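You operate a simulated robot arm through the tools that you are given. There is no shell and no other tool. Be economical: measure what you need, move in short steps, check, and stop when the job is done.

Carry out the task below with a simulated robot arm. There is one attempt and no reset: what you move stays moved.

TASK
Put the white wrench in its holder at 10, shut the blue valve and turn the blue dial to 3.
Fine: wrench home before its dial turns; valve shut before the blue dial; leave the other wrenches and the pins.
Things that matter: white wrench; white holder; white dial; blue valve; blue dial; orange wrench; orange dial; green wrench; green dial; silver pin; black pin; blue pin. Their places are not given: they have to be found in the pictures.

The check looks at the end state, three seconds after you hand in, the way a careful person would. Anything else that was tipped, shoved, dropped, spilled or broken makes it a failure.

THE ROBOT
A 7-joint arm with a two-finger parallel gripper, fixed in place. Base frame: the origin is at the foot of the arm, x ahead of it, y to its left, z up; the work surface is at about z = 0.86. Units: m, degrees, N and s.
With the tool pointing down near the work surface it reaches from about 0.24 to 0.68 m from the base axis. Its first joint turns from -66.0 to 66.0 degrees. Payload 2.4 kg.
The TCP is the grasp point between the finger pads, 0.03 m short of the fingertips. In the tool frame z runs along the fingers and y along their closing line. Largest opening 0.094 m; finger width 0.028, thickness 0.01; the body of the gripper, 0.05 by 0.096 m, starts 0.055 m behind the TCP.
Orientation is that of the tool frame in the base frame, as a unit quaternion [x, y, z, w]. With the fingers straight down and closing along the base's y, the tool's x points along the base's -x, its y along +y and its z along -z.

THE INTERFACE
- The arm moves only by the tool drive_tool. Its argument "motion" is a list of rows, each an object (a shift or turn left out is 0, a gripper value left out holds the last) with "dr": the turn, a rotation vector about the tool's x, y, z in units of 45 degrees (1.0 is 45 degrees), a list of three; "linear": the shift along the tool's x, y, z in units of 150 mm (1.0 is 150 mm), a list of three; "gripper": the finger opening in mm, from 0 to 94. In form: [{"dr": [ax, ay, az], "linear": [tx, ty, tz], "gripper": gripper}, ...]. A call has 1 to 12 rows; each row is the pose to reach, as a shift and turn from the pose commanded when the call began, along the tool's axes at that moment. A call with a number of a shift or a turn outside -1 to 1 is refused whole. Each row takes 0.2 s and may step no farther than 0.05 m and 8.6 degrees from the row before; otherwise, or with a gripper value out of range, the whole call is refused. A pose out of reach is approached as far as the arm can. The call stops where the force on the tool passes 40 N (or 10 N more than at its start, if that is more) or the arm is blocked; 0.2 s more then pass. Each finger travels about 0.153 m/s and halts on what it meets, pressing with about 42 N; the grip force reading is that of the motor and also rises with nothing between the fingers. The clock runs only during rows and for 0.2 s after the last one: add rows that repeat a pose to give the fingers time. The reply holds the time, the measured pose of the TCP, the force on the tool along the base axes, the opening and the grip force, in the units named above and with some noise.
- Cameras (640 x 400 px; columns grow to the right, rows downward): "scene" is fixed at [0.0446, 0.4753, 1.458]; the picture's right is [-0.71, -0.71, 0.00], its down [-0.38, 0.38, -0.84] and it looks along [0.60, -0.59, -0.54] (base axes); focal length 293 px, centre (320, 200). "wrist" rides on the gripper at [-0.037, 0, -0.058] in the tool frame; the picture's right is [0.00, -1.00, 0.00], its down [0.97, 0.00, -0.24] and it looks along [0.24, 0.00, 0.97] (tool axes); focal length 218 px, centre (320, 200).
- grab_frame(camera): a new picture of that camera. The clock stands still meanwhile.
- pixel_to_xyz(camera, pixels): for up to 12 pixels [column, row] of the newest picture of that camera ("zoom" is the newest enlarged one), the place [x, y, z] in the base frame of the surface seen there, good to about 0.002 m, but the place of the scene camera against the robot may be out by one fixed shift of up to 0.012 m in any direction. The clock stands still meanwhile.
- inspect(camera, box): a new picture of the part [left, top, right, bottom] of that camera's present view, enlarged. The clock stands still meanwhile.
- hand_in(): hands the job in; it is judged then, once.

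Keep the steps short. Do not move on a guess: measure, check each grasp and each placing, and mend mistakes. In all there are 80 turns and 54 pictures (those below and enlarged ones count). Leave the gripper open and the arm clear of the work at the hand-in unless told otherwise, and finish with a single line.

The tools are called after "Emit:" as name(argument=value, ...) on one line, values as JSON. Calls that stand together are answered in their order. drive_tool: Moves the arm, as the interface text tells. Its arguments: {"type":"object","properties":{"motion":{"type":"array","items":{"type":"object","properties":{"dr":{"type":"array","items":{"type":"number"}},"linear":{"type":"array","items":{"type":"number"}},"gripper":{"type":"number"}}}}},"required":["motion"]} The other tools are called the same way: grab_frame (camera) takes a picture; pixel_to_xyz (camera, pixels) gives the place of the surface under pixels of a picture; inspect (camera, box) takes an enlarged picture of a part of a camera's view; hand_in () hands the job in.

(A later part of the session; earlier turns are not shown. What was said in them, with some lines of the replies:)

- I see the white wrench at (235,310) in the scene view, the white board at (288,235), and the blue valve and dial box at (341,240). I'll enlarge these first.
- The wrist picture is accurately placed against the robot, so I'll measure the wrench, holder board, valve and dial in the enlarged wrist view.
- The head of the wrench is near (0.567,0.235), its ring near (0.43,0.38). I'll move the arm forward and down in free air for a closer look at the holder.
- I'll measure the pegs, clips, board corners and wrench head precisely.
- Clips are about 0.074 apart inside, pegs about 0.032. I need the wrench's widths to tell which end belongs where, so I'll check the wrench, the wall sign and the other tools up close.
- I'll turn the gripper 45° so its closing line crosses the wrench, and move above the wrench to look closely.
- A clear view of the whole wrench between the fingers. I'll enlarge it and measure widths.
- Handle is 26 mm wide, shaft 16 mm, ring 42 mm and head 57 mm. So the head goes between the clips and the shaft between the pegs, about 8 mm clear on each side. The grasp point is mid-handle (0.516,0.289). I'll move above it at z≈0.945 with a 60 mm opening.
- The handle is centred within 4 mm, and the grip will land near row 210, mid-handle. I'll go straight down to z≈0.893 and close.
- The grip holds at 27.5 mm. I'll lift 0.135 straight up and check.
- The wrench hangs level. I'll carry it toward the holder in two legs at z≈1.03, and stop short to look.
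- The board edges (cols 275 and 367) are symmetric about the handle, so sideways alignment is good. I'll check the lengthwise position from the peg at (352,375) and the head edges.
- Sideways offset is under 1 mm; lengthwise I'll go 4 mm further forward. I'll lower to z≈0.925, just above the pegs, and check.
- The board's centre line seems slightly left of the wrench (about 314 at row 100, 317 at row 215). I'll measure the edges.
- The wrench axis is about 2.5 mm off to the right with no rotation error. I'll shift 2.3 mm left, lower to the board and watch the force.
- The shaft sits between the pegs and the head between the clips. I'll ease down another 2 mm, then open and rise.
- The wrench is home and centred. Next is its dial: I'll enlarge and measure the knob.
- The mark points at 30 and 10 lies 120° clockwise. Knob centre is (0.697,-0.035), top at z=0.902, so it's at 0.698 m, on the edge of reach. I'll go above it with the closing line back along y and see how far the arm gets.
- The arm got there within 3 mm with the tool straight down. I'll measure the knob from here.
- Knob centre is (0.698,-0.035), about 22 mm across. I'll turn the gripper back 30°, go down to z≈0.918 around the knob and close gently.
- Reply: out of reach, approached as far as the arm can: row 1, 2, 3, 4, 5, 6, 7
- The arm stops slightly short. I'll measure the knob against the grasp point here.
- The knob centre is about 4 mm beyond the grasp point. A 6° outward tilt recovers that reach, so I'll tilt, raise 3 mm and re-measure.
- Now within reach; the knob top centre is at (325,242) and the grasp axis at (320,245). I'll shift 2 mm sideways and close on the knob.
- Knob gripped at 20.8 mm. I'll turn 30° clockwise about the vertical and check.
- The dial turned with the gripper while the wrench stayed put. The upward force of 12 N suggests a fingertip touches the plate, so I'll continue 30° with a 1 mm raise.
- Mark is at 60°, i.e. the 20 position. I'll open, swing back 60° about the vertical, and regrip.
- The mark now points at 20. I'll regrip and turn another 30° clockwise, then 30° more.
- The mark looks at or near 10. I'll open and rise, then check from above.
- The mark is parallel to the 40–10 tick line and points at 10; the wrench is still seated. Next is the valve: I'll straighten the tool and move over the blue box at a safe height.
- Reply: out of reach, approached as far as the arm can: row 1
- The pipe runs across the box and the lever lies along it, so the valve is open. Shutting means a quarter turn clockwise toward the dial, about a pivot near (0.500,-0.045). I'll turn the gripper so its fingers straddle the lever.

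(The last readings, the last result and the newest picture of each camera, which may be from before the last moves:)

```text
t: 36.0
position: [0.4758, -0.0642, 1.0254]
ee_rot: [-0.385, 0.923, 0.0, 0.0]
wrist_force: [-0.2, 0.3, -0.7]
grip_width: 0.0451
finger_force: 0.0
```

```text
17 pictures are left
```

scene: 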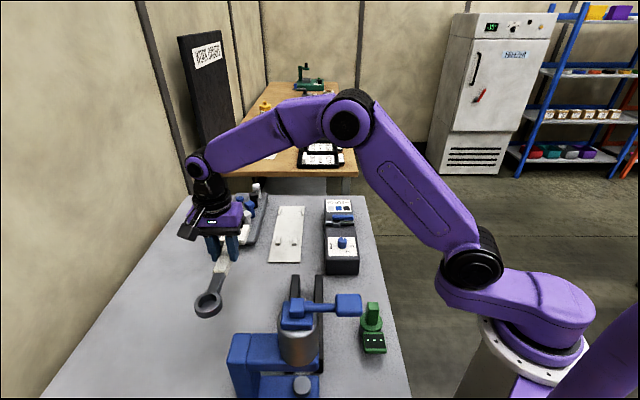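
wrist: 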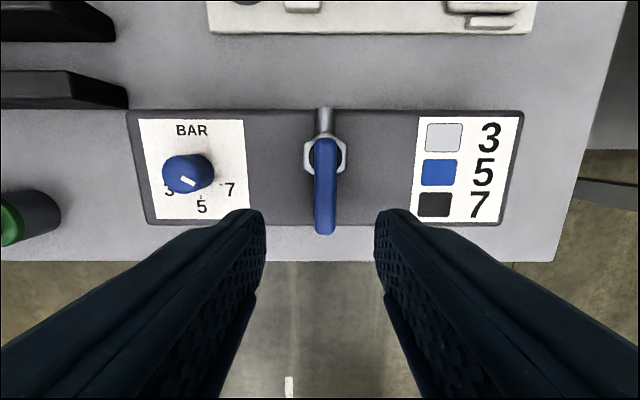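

The lever is dead ahead at cols 314–336, nut centre (325,153), which puts the pivot 33 mm behind the grasp point and 3 mm sideways. I'll centre, go down to z≈0.971 and close.

Emit:
drive_tool(motion=[{"linear": [0, -0.02, 0.15]}, {"linear": [0, -0.02, 0.28]}, {"linear": [0, -0.02, 0.36]}, {"linear": [0, -0.02, 0.36]}, {"linear": [0, -0.02, 0.36], "gripper": 20}, {"linear": [0, -0.02, 0.36], "gripper": 8}, {"linear": [0, -0.02, 0.36], "gripper": 8}])

Emit:
grab_frame(camera="wrist")

```text
t: 37.6
position: [0.4781, -0.0653, 0.9723]
ee_rot: [-0.383, 0.924, 0.001, 0.0]
wrist_force: [-2.8, 1.5, -0.3]
grip_width: 0.014
finger_force: 44.8
```

```text
16 pictures are left
```

wrist: 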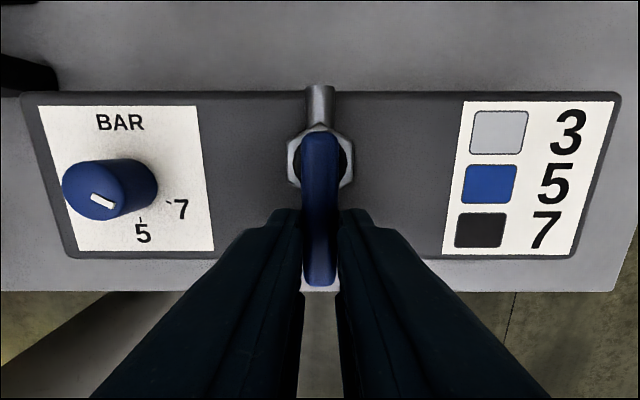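

Lever gripped at 14 mm, radius ≈32 mm. I'll try the first 15° clockwise along the arc to see whether it gives.

Emit:
drive_tool(motion=[{"linear": [-0.0018, 0.0278, 0], "dr": [0, 0, 0.1667]}, {"linear": [-0.0073, 0.0552, 0], "dr": [0, 0, 0.3333]}, {"linear": [-0.0073, 0.0552, 0], "dr": [0, 0, 0.3333]}])

```text
t: 38.2
position: [0.4787, -0.0638, 0.973]
ee_rot: [-0.271, 0.962, -0.006, 0.007]
wrist_force: [9.4, -6.3, -10.6]
grip_width: 0.0199
finger_force: 44.9
stopped in row 3: the force on the tool passed its limit (the readings are from after the stop); the commanded pose is now the measured one
```

The position barely moved and the grip widened to 20 mm, so the lever resists clockwise. I'll look.

Emit:
grab_frame(camera="wrist")

```text
15 pictures are left
```

wrist: 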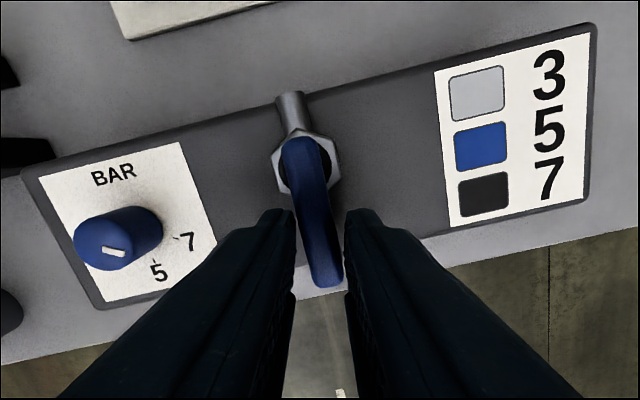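

The lever is at its stop clockwise and didn't move against the box. I'll open, return to the starting angle, regrip and turn it counter-clockwise, toward the labels.

Emit:
drive_tool(motion=[{"gripper": 30}, {"gripper": 30}, {"dr": [0, 0, -0.155]}, {"dr": [0, 0, -0.31]}, {"dr": [0, 0, -0.31]}, {"dr": [0, 0, -0.31], "gripper": 8}, {"dr": [0, 0, -0.31], "gripper": 8}, {"dr": [0, 0, -0.31], "gripper": 8}])

Emit:
drive_tool(motion=[{"linear": [-0.0018, -0.0278, 0], "dr": [0, 0, -0.1667]}, {"linear": [-0.0073, -0.0552, 0], "dr": [0, 0, -0.3333]}, {"linear": [-0.0073, -0.0552, 0], "dr": [0, 0, -0.3333]}])

Emit:
grab_frame(camera="wrist")

```text
t: 40.0
position: [0.4792, -0.0643, 0.9737]
ee_rot: [-0.382, 0.924, -0.006, 0.007]
wrist_force: [13.0, -11.9, -5.7]
grip_width: 0.0139
finger_force: 45.2
```

```text
t: 40.8
position: [0.4854, -0.0692, 0.9727]
ee_rot: [-0.501, 0.866, -0.007, 0.005]
wrist_force: [12.0, -14.8, -3.4]
grip_width: 0.0134
finger_force: 45.6
```

```text
14 pictures are left
```

wrist: 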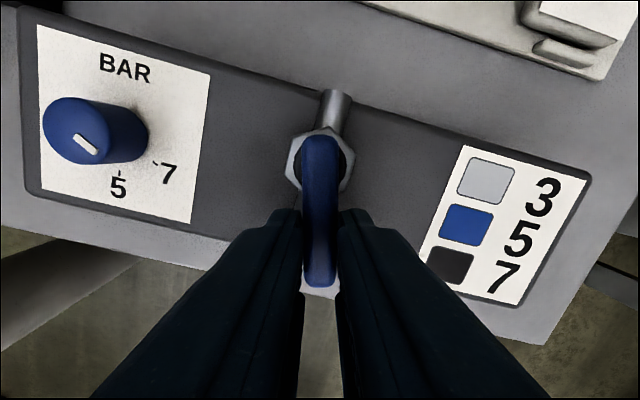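

The lever follows counter-clockwise. I'll continue 45° along the arc, with a small relief shift for the 19 N side load.

Emit:
drive_tool(motion=[{"linear": [-0.0018, -0.0378, 0], "dr": [0, 0, -0.1667]}, {"linear": [-0.0073, -0.0652, 0], "dr": [0, 0, -0.3333]}, {"linear": [-0.0182, -0.0906, 0], "dr": [0, 0, -0.5]}, {"linear": [-0.0326, -0.1147, 0], "dr": [0, 0, -0.6667]}, {"linear": [-0.0491, -0.1369, 0], "dr": [0, 0, -0.8333]}, {"linear": [-0.0685, -0.1568, 0], "dr": [0, 0, -1]}, {"linear": [-0.0685, -0.1568, 0], "dr": [0, 0, -1]}])

Emit:
grab_frame(camera="wrist")

```text
t: 42.4
position: [0.5071, -0.0738, 0.9735]
ee_rot: [0.795, -0.607, 0.004, 0.001]
wrist_force: [-13.1, -14.6, -18.4]
grip_width: 0.0137
finger_force: 45.1
```

```text
13 pictures are left
```

wrist: 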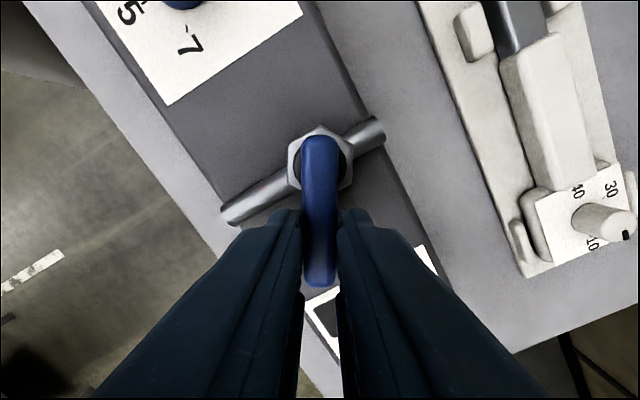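

60° turned, 30° left. I'll relieve the slight inward pull and do the last 30°.

Emit:
drive_tool(motion=[{"linear": [0.0062, -0.0278, 0.005], "dr": [0, 0, -0.1667]}, {"linear": [0.0027, -0.0552, 0.008], "dr": [0, 0, -0.3333]}, {"linear": [-0.0062, -0.0816, 0.008], "dr": [0, 0, -0.5]}, {"linear": [-0.0186, -0.1067, 0.008], "dr": [0, 0, -0.6667]}, {"linear": [-0.0186, -0.1067, 0.008], "dr": [0, 0, -0.6667]}])

Emit:
grab_frame(camera="wrist")

```text
t: 43.6
position: [0.5212, -0.0649, 0.9731]
ee_rot: [0.924, -0.382, 0.002, 0.002]
wrist_force: [-29.5, -7.7, 14.2]
grip_width: 0.0134
finger_force: 45.3
```

```text
12 pictures are left
```

wrist: 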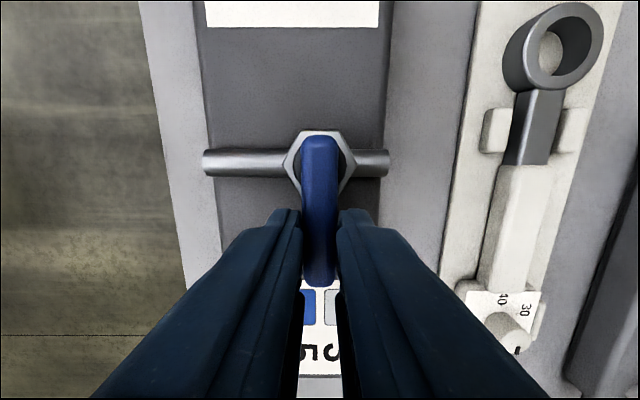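

The lever is now square to the pipe: shut. I'll release, rise and check.

Emit:
drive_tool(motion=[{"gripper": 30}, {"gripper": 40}, {"gripper": 40}, {"linear": [0, 0, -0.2]}, {"linear": [0, 0, -0.5]}, {"linear": [0, 0, -0.75]}, {"linear": [0, 0, -0.75]}])

Emit:
inspect(camera="wrist", box=[230, 80, 410, 240])

```text
t: 45.2
position: [0.5207, -0.0631, 1.087]
ee_rot: [0.924, -0.382, 0.007, 0.0]
wrist_force: [0.3, -0.1, 0.1]
grip_width: 0.04
finger_force: 0.1
```

```text
2.50 times, centred on (320, 160) of wrist
```

zoom: 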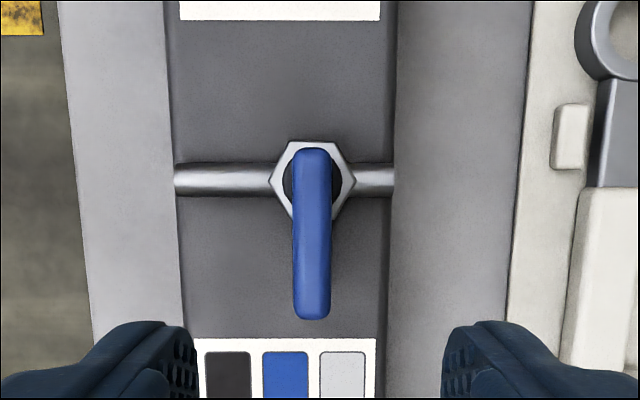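

The valve is shut cleanly. Now the blue dial. I'll rotate back 90° while moving over it at z≈1.087, and check where the press lever is.

Emit:
drive_tool(motion=[{"linear": [-0.12, 0.01, 0], "dr": [0, 0, 0.167]}, {"linear": [-0.25, 0.03, 0], "dr": [0, 0, 0.334]}, {"linear": [-0.38, 0.04, 0], "dr": [0, 0, 0.5]}, {"linear": [-0.51, 0.06, 0], "dr": [0, 0, 0.667]}, {"linear": [-0.64, 0.07, 0], "dr": [0, 0, 0.834]}, {"linear": [-0.764, 0.085, 0], "dr": [0, 0, 1]}, {"linear": [-0.764, 0.085, 0], "dr": [0, 0, 1]}])

Emit:
drive_tool(motion=[{"dr": [0, 0, 0.167]}, {"dr": [0, 0, 0.334]}, {"dr": [0, 0, 0.5]}, {"dr": [0, 0, 0.667]}, {"dr": [0, 0, 0.834]}, {"dr": [0, 0, 1]}, {"dr": [0, 0, 1]}])

Emit:
grab_frame(camera="wrist")

Emit:
pixel_to_xyz(camera="scene", pixels=[[348, 305], [340, 297], [300, 303], [341, 242], [375, 315]])

```text
t: 46.8
position: [0.4338, 0.0086, 1.0825]
ee_rot: [-0.707, 0.708, -0.008, 0.003]
wrist_force: [-0.4, 0.0, 1.2]
grip_width: 0.04
finger_force: 0.1
```

```text
t: 48.4
position: [0.4339, 0.008, 1.0834]
ee_rot: [-0.381, 0.924, -0.005, 0.005]
wrist_force: [-0.3, -0.4, 0.1]
grip_width: 0.0399
finger_force: 0.1
```

```text
10 pictures are left
```

wrist: 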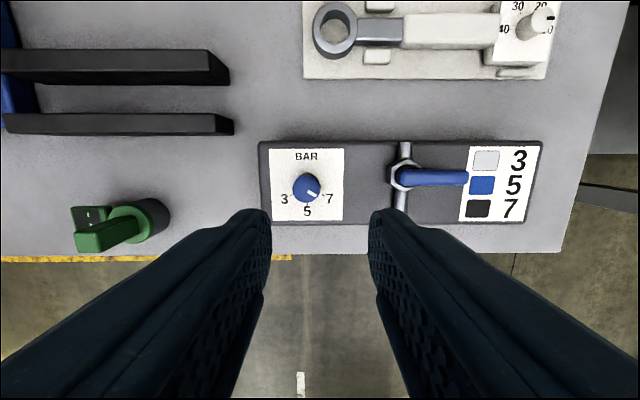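

```text
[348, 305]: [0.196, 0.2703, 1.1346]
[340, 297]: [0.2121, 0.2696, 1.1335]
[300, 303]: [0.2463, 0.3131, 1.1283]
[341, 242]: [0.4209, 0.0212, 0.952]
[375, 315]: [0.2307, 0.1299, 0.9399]
```

The press lever is well away, around (0.20,0.27). Now I'll enlarge the dial and measure the knob.

Emit:
inspect(camera="wrist", box=[260, 140, 356, 225])

Emit:
pixel_to_xyz(camera="wrist", pixels=[[307, 189], [296, 189], [318, 189], [307, 177], [307, 200], [270, 150], [343, 150], [343, 219], [272, 219]])

```text
4.71 times, centred on (308, 182) of wrist
```

zoom: 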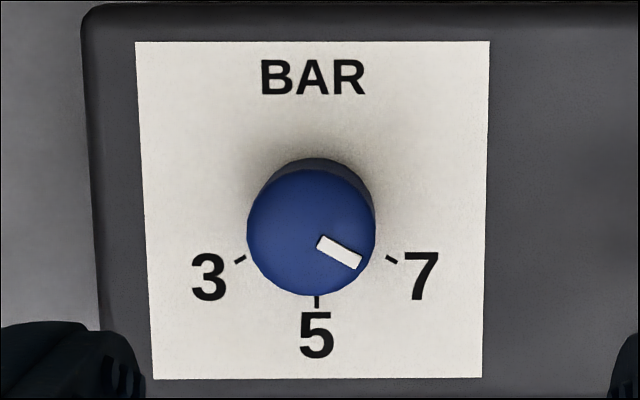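

```text
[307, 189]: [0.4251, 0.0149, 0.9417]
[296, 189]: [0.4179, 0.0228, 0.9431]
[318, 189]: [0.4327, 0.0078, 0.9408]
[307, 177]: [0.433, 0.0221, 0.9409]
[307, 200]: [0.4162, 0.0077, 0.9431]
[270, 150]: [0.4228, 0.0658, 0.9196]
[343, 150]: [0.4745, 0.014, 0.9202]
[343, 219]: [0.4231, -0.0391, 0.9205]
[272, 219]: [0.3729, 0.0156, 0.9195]
```

The mark is at 7 and 3 is 120° clockwise; the knob centre is (0.424,0.015). I'll turn back 30°, go down around it to z≈0.958 and look before closing.

Emit:
drive_tool(motion=[{"linear": [0.012, 0.04, 0.1], "dr": [0, 0, -0.167]}, {"linear": [0.012, 0.078, 0.25], "dr": [0, 0, -0.334]}, {"linear": [0.012, 0.078, 0.4], "dr": [0, 0, -0.5]}, {"linear": [0.012, 0.078, 0.55], "dr": [0, 0, -0.667]}, {"linear": [0.012, 0.078, 0.7], "dr": [0, 0, -0.667]}, {"linear": [0.012, 0.078, 0.836], "dr": [0, 0, -0.667]}, {"linear": [0.012, 0.078, 0.836], "dr": [0, 0, -0.667]}])

Emit:
grab_frame(camera="wrist")

```text
t: 50.0
position: [0.4251, 0.016, 0.9613]
ee_rot: [-0.61, 0.793, -0.006, 0.003]
wrist_force: [-0.4, 0.8, 0.4]
grip_width: 0.0399
finger_force: 0.0
```

```text
8 pictures are left
```

wrist: 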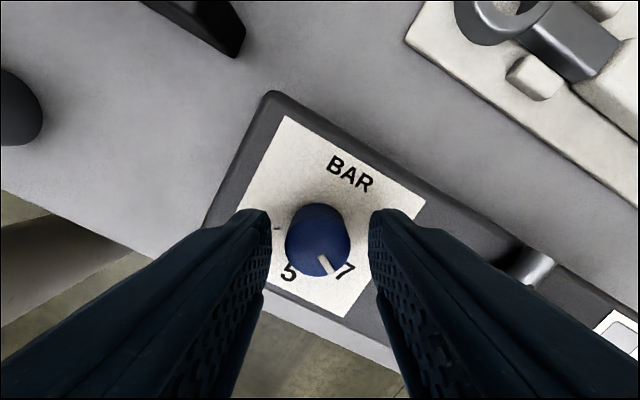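

The knob is centred between the fingers at (318,245). I'll close and turn the first 45° clockwise, then 45°, then 30°.

Emit:
drive_tool(motion=[{"linear": [0, 0, 0.015], "gripper": 28}, {"linear": [0, 0, 0.015], "gripper": 18}, {"linear": [0, 0, 0.015], "gripper": 14}, {"linear": [0, 0, 0.015], "gripper": 14}, {"linear": [0, 0, 0.015], "dr": [0, 0, 0.1667]}, {"linear": [0, 0, 0.015], "dr": [0, 0, 0.3333]}, {"linear": [0, 0, 0.015], "dr": [0, 0, 0.5]}, {"linear": [0, 0, 0.015], "dr": [0, 0, 0.6667]}, {"linear": [0, 0, 0.015], "dr": [0, 0, 0.8333]}, {"linear": [0, 0, 0.015], "dr": [0, 0, 1]}, {"linear": [0, 0, 0.015], "dr": [0, 0, 1]}])

Emit:
grab_frame(camera="wrist")

```text
t: 51.3
position: [0.4243, 0.0153, 0.9576]
ee_rot: [-0.539, 0.842, -0.005, 0.004]
wrist_force: [-4.6, 0.2, 10.5]
grip_width: 0.0253
finger_force: 45.1
stopped in row 6: the force on the tool passed its limit (the readings are from after the stop); the commanded pose is now the measured one
```

```text
7 pictures are left
```

wrist: 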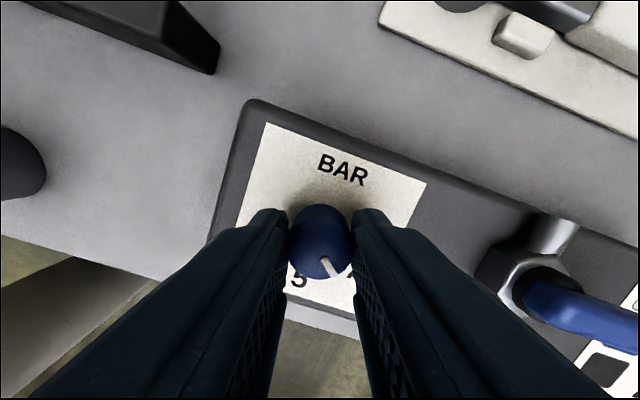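

The turn stopped about 10° in, though the mark followed the gripper. There is 10 N of upward load, so I'll raise 2 mm and turn more slowly.

Emit:
drive_tool(motion=[{"linear": [0, 0, -0.015]}, {"linear": [0, 0, -0.015], "dr": [0, 0, 0.11]}, {"linear": [0, 0, -0.015], "dr": [0, 0, 0.22]}, {"linear": [0, 0, -0.015], "dr": [0, 0, 0.33]}, {"linear": [0, 0, -0.015], "dr": [0, 0, 0.44]}, {"linear": [0, 0, -0.015], "dr": [0, 0, 0.55]}, {"linear": [0, 0, -0.015], "dr": [0, 0, 0.66]}, {"linear": [0, 0, -0.015], "dr": [0, 0, 0.78]}, {"linear": [0, 0, -0.015], "dr": [0, 0, 0.78]}])

```text
t: 51.9
position: [0.4232, 0.015, 0.9576]
ee_rot: [-0.518, 0.855, -0.005, 0.003]
wrist_force: [4.0, -0.1, -6.2]
grip_width: 0.0252
finger_force: 45.2
stopped in row 2: the force on the tool passed its limit (the readings are from after the stop); the commanded pose is now the measured one
```

Stopped again after 3°. I'll look closely at whether the mark moves relative to the plate.

Emit:
inspect(camera="wrist", box=[230, 110, 430, 310])

```text
2.00 times, centred on (330, 210) of wrist
```

zoom: 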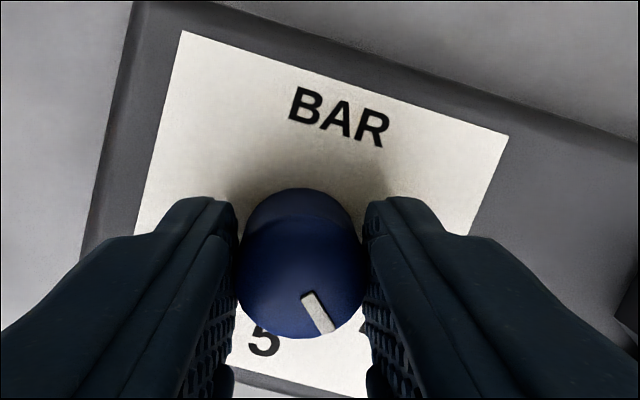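

The mark has moved about 12° past 7, so the dial does turn; the load comes from my vertical shift and a 0.7° tilt. I'll open, straighten, and regrip without any z shift.

Emit:
drive_tool(motion=[{"gripper": 35}, {"gripper": 40}, {"dr": [-0.0149, 0, 0], "linear": [0, 0, -0.01]}, {"dr": [-0.0149, 0, 0], "linear": [0, 0, -0.01]}, {"dr": [-0.0149, 0, 0], "linear": [0, 0, -0.01], "gripper": 28}, {"dr": [-0.0149, 0, 0], "linear": [0, 0, -0.01], "gripper": 20}, {"dr": [-0.0149, 0, 0], "linear": [0, 0, -0.01], "gripper": 20}, {"dr": [-0.0149, 0, 0], "linear": [0, 0, -0.01], "gripper": 20}])

Emit:
drive_tool(motion=[{"dr": [0, 0, 0.1]}, {"dr": [0, 0, 0.2]}, {"dr": [0, 0, 0.3]}, {"dr": [0, 0, 0.4]}, {"dr": [0, 0, 0.4]}])

```text
t: 53.7
position: [0.4238, 0.0144, 0.9602]
ee_rot: [-0.518, 0.855, 0.0, 0.001]
wrist_force: [6.0, -5.3, -3.3]
grip_width: 0.025
finger_force: 45.2
```

```text
t: 54.9
position: [0.4242, 0.015, 0.9593]
ee_rot: [-0.377, 0.926, 0.0, 0.0]
wrist_force: [16.9, -12.0, -32.5]
grip_width: 0.0251
finger_force: 44.7
```

It turned 18° more without stopping, but load builds up while gripped. I'll repeat in small bites: open, regrip, then turn 18°.

Emit:
drive_tool(motion=[{"gripper": 32}, {"gripper": 34, "linear": [0, -0.006, 0.004]}, {"gripper": 20, "linear": [0, -0.006, 0.004]}, {"gripper": 20, "linear": [0, -0.006, 0.004]}, {"linear": [0, -0.006, 0.004], "gripper": 20}, {"linear": [0, -0.006, 0.004], "dr": [0, 0, 0.1]}, {"linear": [0, -0.006, 0.004], "dr": [0, 0, 0.2]}, {"linear": [0, -0.006, 0.004], "dr": [0, 0, 0.3]}, {"linear": [0, -0.006, 0.004], "dr": [0, 0, 0.4]}, {"linear": [0, -0.006, 0.004], "dr": [0, 0, 0.4]}])

Emit:
drive_tool(motion=[{"gripper": 32}, {"gripper": 34}, {"gripper": 20}, {"gripper": 20}, {"gripper": 20}, {"dr": [0, 0, 0.1]}, {"dr": [0, 0, 0.2]}, {"dr": [0, 0, 0.3]}, {"dr": [0, 0, 0.4]}, {"dr": [0, 0, 0.4]}])

Emit:
inspect(camera="wrist", box=[230, 110, 430, 310])

```text
t: 57.1
position: [0.4242, 0.0148, 0.959]
ee_rot: [-0.228, 0.974, 0.0, 0.001]
wrist_force: [2.7, -8.7, 22.0]
grip_width: 0.025
finger_force: 44.8
```

```text
t: 59.3
position: [0.4247, 0.0137, 0.9588]
ee_rot: [-0.074, 0.997, 0.0, 0.0]
wrist_force: [3.4, -10.2, -2.4]
grip_width: 0.0252
finger_force: 45.0
```

```text
2.00 times, centred on (330, 210) of wrist
```

zoom: 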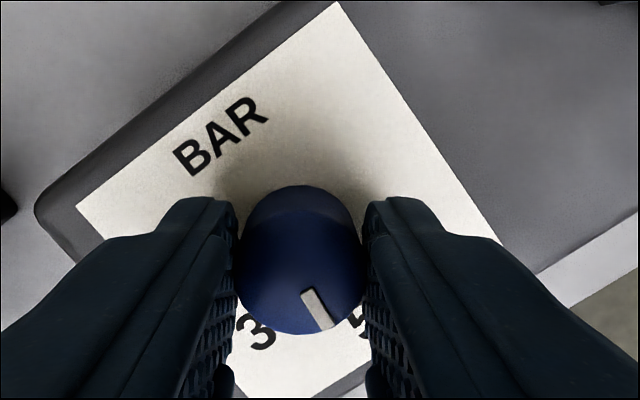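

No slip: the gripper has turned 66.5° and the mark is now past 5. I need 53.5° more, in three further bites.

Emit:
drive_tool(motion=[{"gripper": 32}, {"gripper": 34}, {"gripper": 20}, {"gripper": 20}, {"gripper": 20}, {"dr": [0, 0, 0.1]}, {"dr": [0, 0, 0.2]}, {"dr": [0, 0, 0.3]}, {"dr": [0, 0, 0.4]}, {"dr": [0, 0, 0.4]}])

Emit:
drive_tool(motion=[{"gripper": 32}, {"gripper": 34}, {"gripper": 20}, {"gripper": 20}, {"gripper": 20}, {"dr": [0, 0, 0.1]}, {"dr": [0, 0, 0.2]}, {"dr": [0, 0, 0.3]}, {"dr": [0, 0, 0.4]}, {"dr": [0, 0, 0.4]}])

Emit:
drive_tool(motion=[{"gripper": 32}, {"gripper": 34}, {"gripper": 20}, {"gripper": 20}, {"gripper": 20}, {"dr": [0, 0, 0.1]}, {"dr": [0, 0, 0.2]}, {"dr": [0, 0, 0.3]}, {"dr": [0, 0, 0.39]}, {"dr": [0, 0, 0.39]}])

```text
t: 61.5
position: [0.4244, 0.0142, 0.9586]
ee_rot: [0.085, 0.996, 0.0, 0.001]
wrist_force: [13.0, -19.0, -20.9]
grip_width: 0.0248
finger_force: 44.7
```

```text
t: 63.7
position: [0.424, 0.0149, 0.9587]
ee_rot: [0.239, 0.971, 0.0, 0.0]
wrist_force: [-13.3, -3.4, 14.3]
grip_width: 0.0251
finger_force: 45.0
```

```text
t: 65.9
position: [0.4243, 0.0143, 0.9585]
ee_rot: [0.383, 0.924, 0.0, -0.001]
wrist_force: [-0.9, -5.3, -11.2]
grip_width: 0.0249
finger_force: 45.1
```

All turns went through. I'll open, rise and check the dial.

Emit:
drive_tool(motion=[{"gripper": 35}, {"gripper": 45}, {"gripper": 45}, {"linear": [0, 0, -0.2]}, {"linear": [0, 0, -0.45]}, {"linear": [0, 0, -0.7]}, {"linear": [0, 0, -0.7]}])

Emit:
inspect(camera="wrist", box=[260, 120, 380, 240])

```text
t: 67.5
position: [0.4238, 0.0154, 1.0641]
ee_rot: [0.384, 0.924, 0.0, -0.001]
wrist_force: [-0.8, 0.9, -0.6]
grip_width: 0.0453
finger_force: 0.0
```

```text
3.33 times, centred on (320, 180) of wrist
```

zoom: 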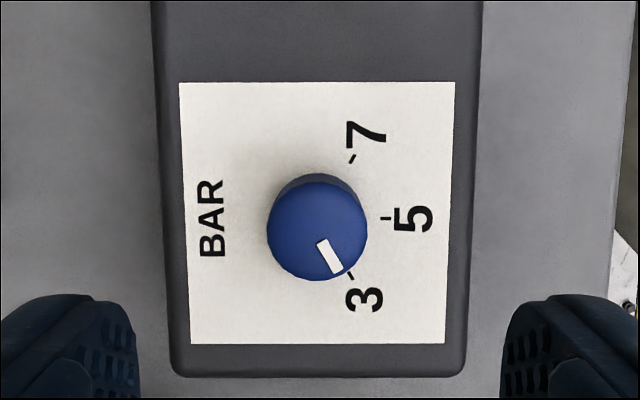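

The mark points along the tick for 3. I'll raise the arm clear and take a final check of the whole table.

Emit:
drive_tool(motion=[{"linear": [0, 0, -0.25], "gripper": 80}, {"linear": [0, 0, -0.5]}, {"linear": [0, 0, -0.75]}, {"linear": [0, 0, -1]}, {"linear": [0, 0, -1]}])

Emit:
grab_frame(camera="scene")

Emit:
inspect(camera="scene", box=[210, 180, 370, 280])

```text
t: 68.7
position: [0.4244, 0.0143, 1.2166]
ee_rot: [0.384, 0.924, 0.0, 0.0]
wrist_force: [0.2, -0.8, 0.3]
grip_width: 0.08
finger_force: 0.1
```

```text
3 pictures are left
```

scene: 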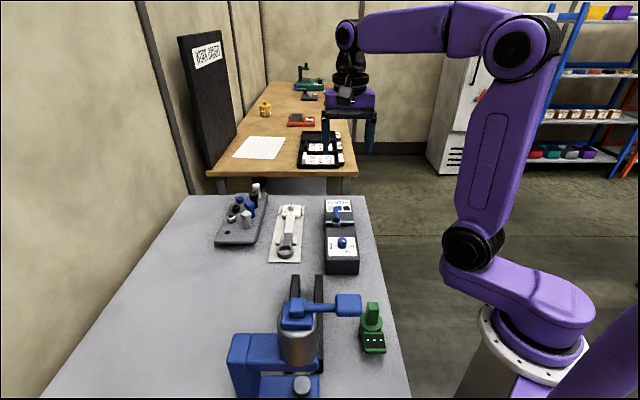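

```text
4.00 times, centred on (290, 230) of scene
```

zoom: 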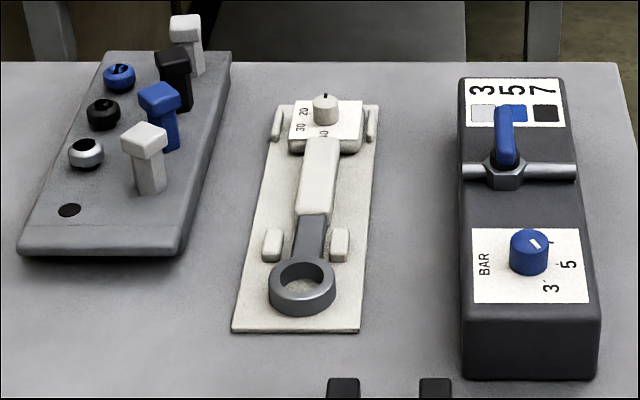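

All is in place. I'll do one last tight check of the blue mark from straight above.

Emit:
inspect(camera="wrist", box=[290, 130, 350, 190])

```text
6.67 times, centred on (320, 160) of wrist
```

zoom: 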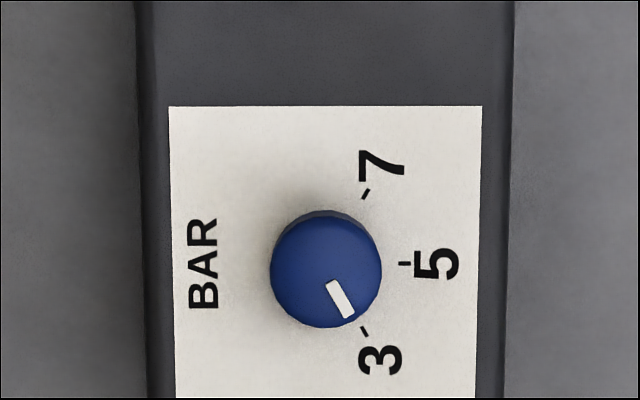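

The mark lies along the tick for 3, so everything is done and the arm is clear. I'm handing in.

Emit:
hand_in()

```text
The job is handed in.
```

The white wrench is in its holder with its dial at 10, the blue valve is shut, and the blue dial is at 3; I left the other wrenches and the pins alone.
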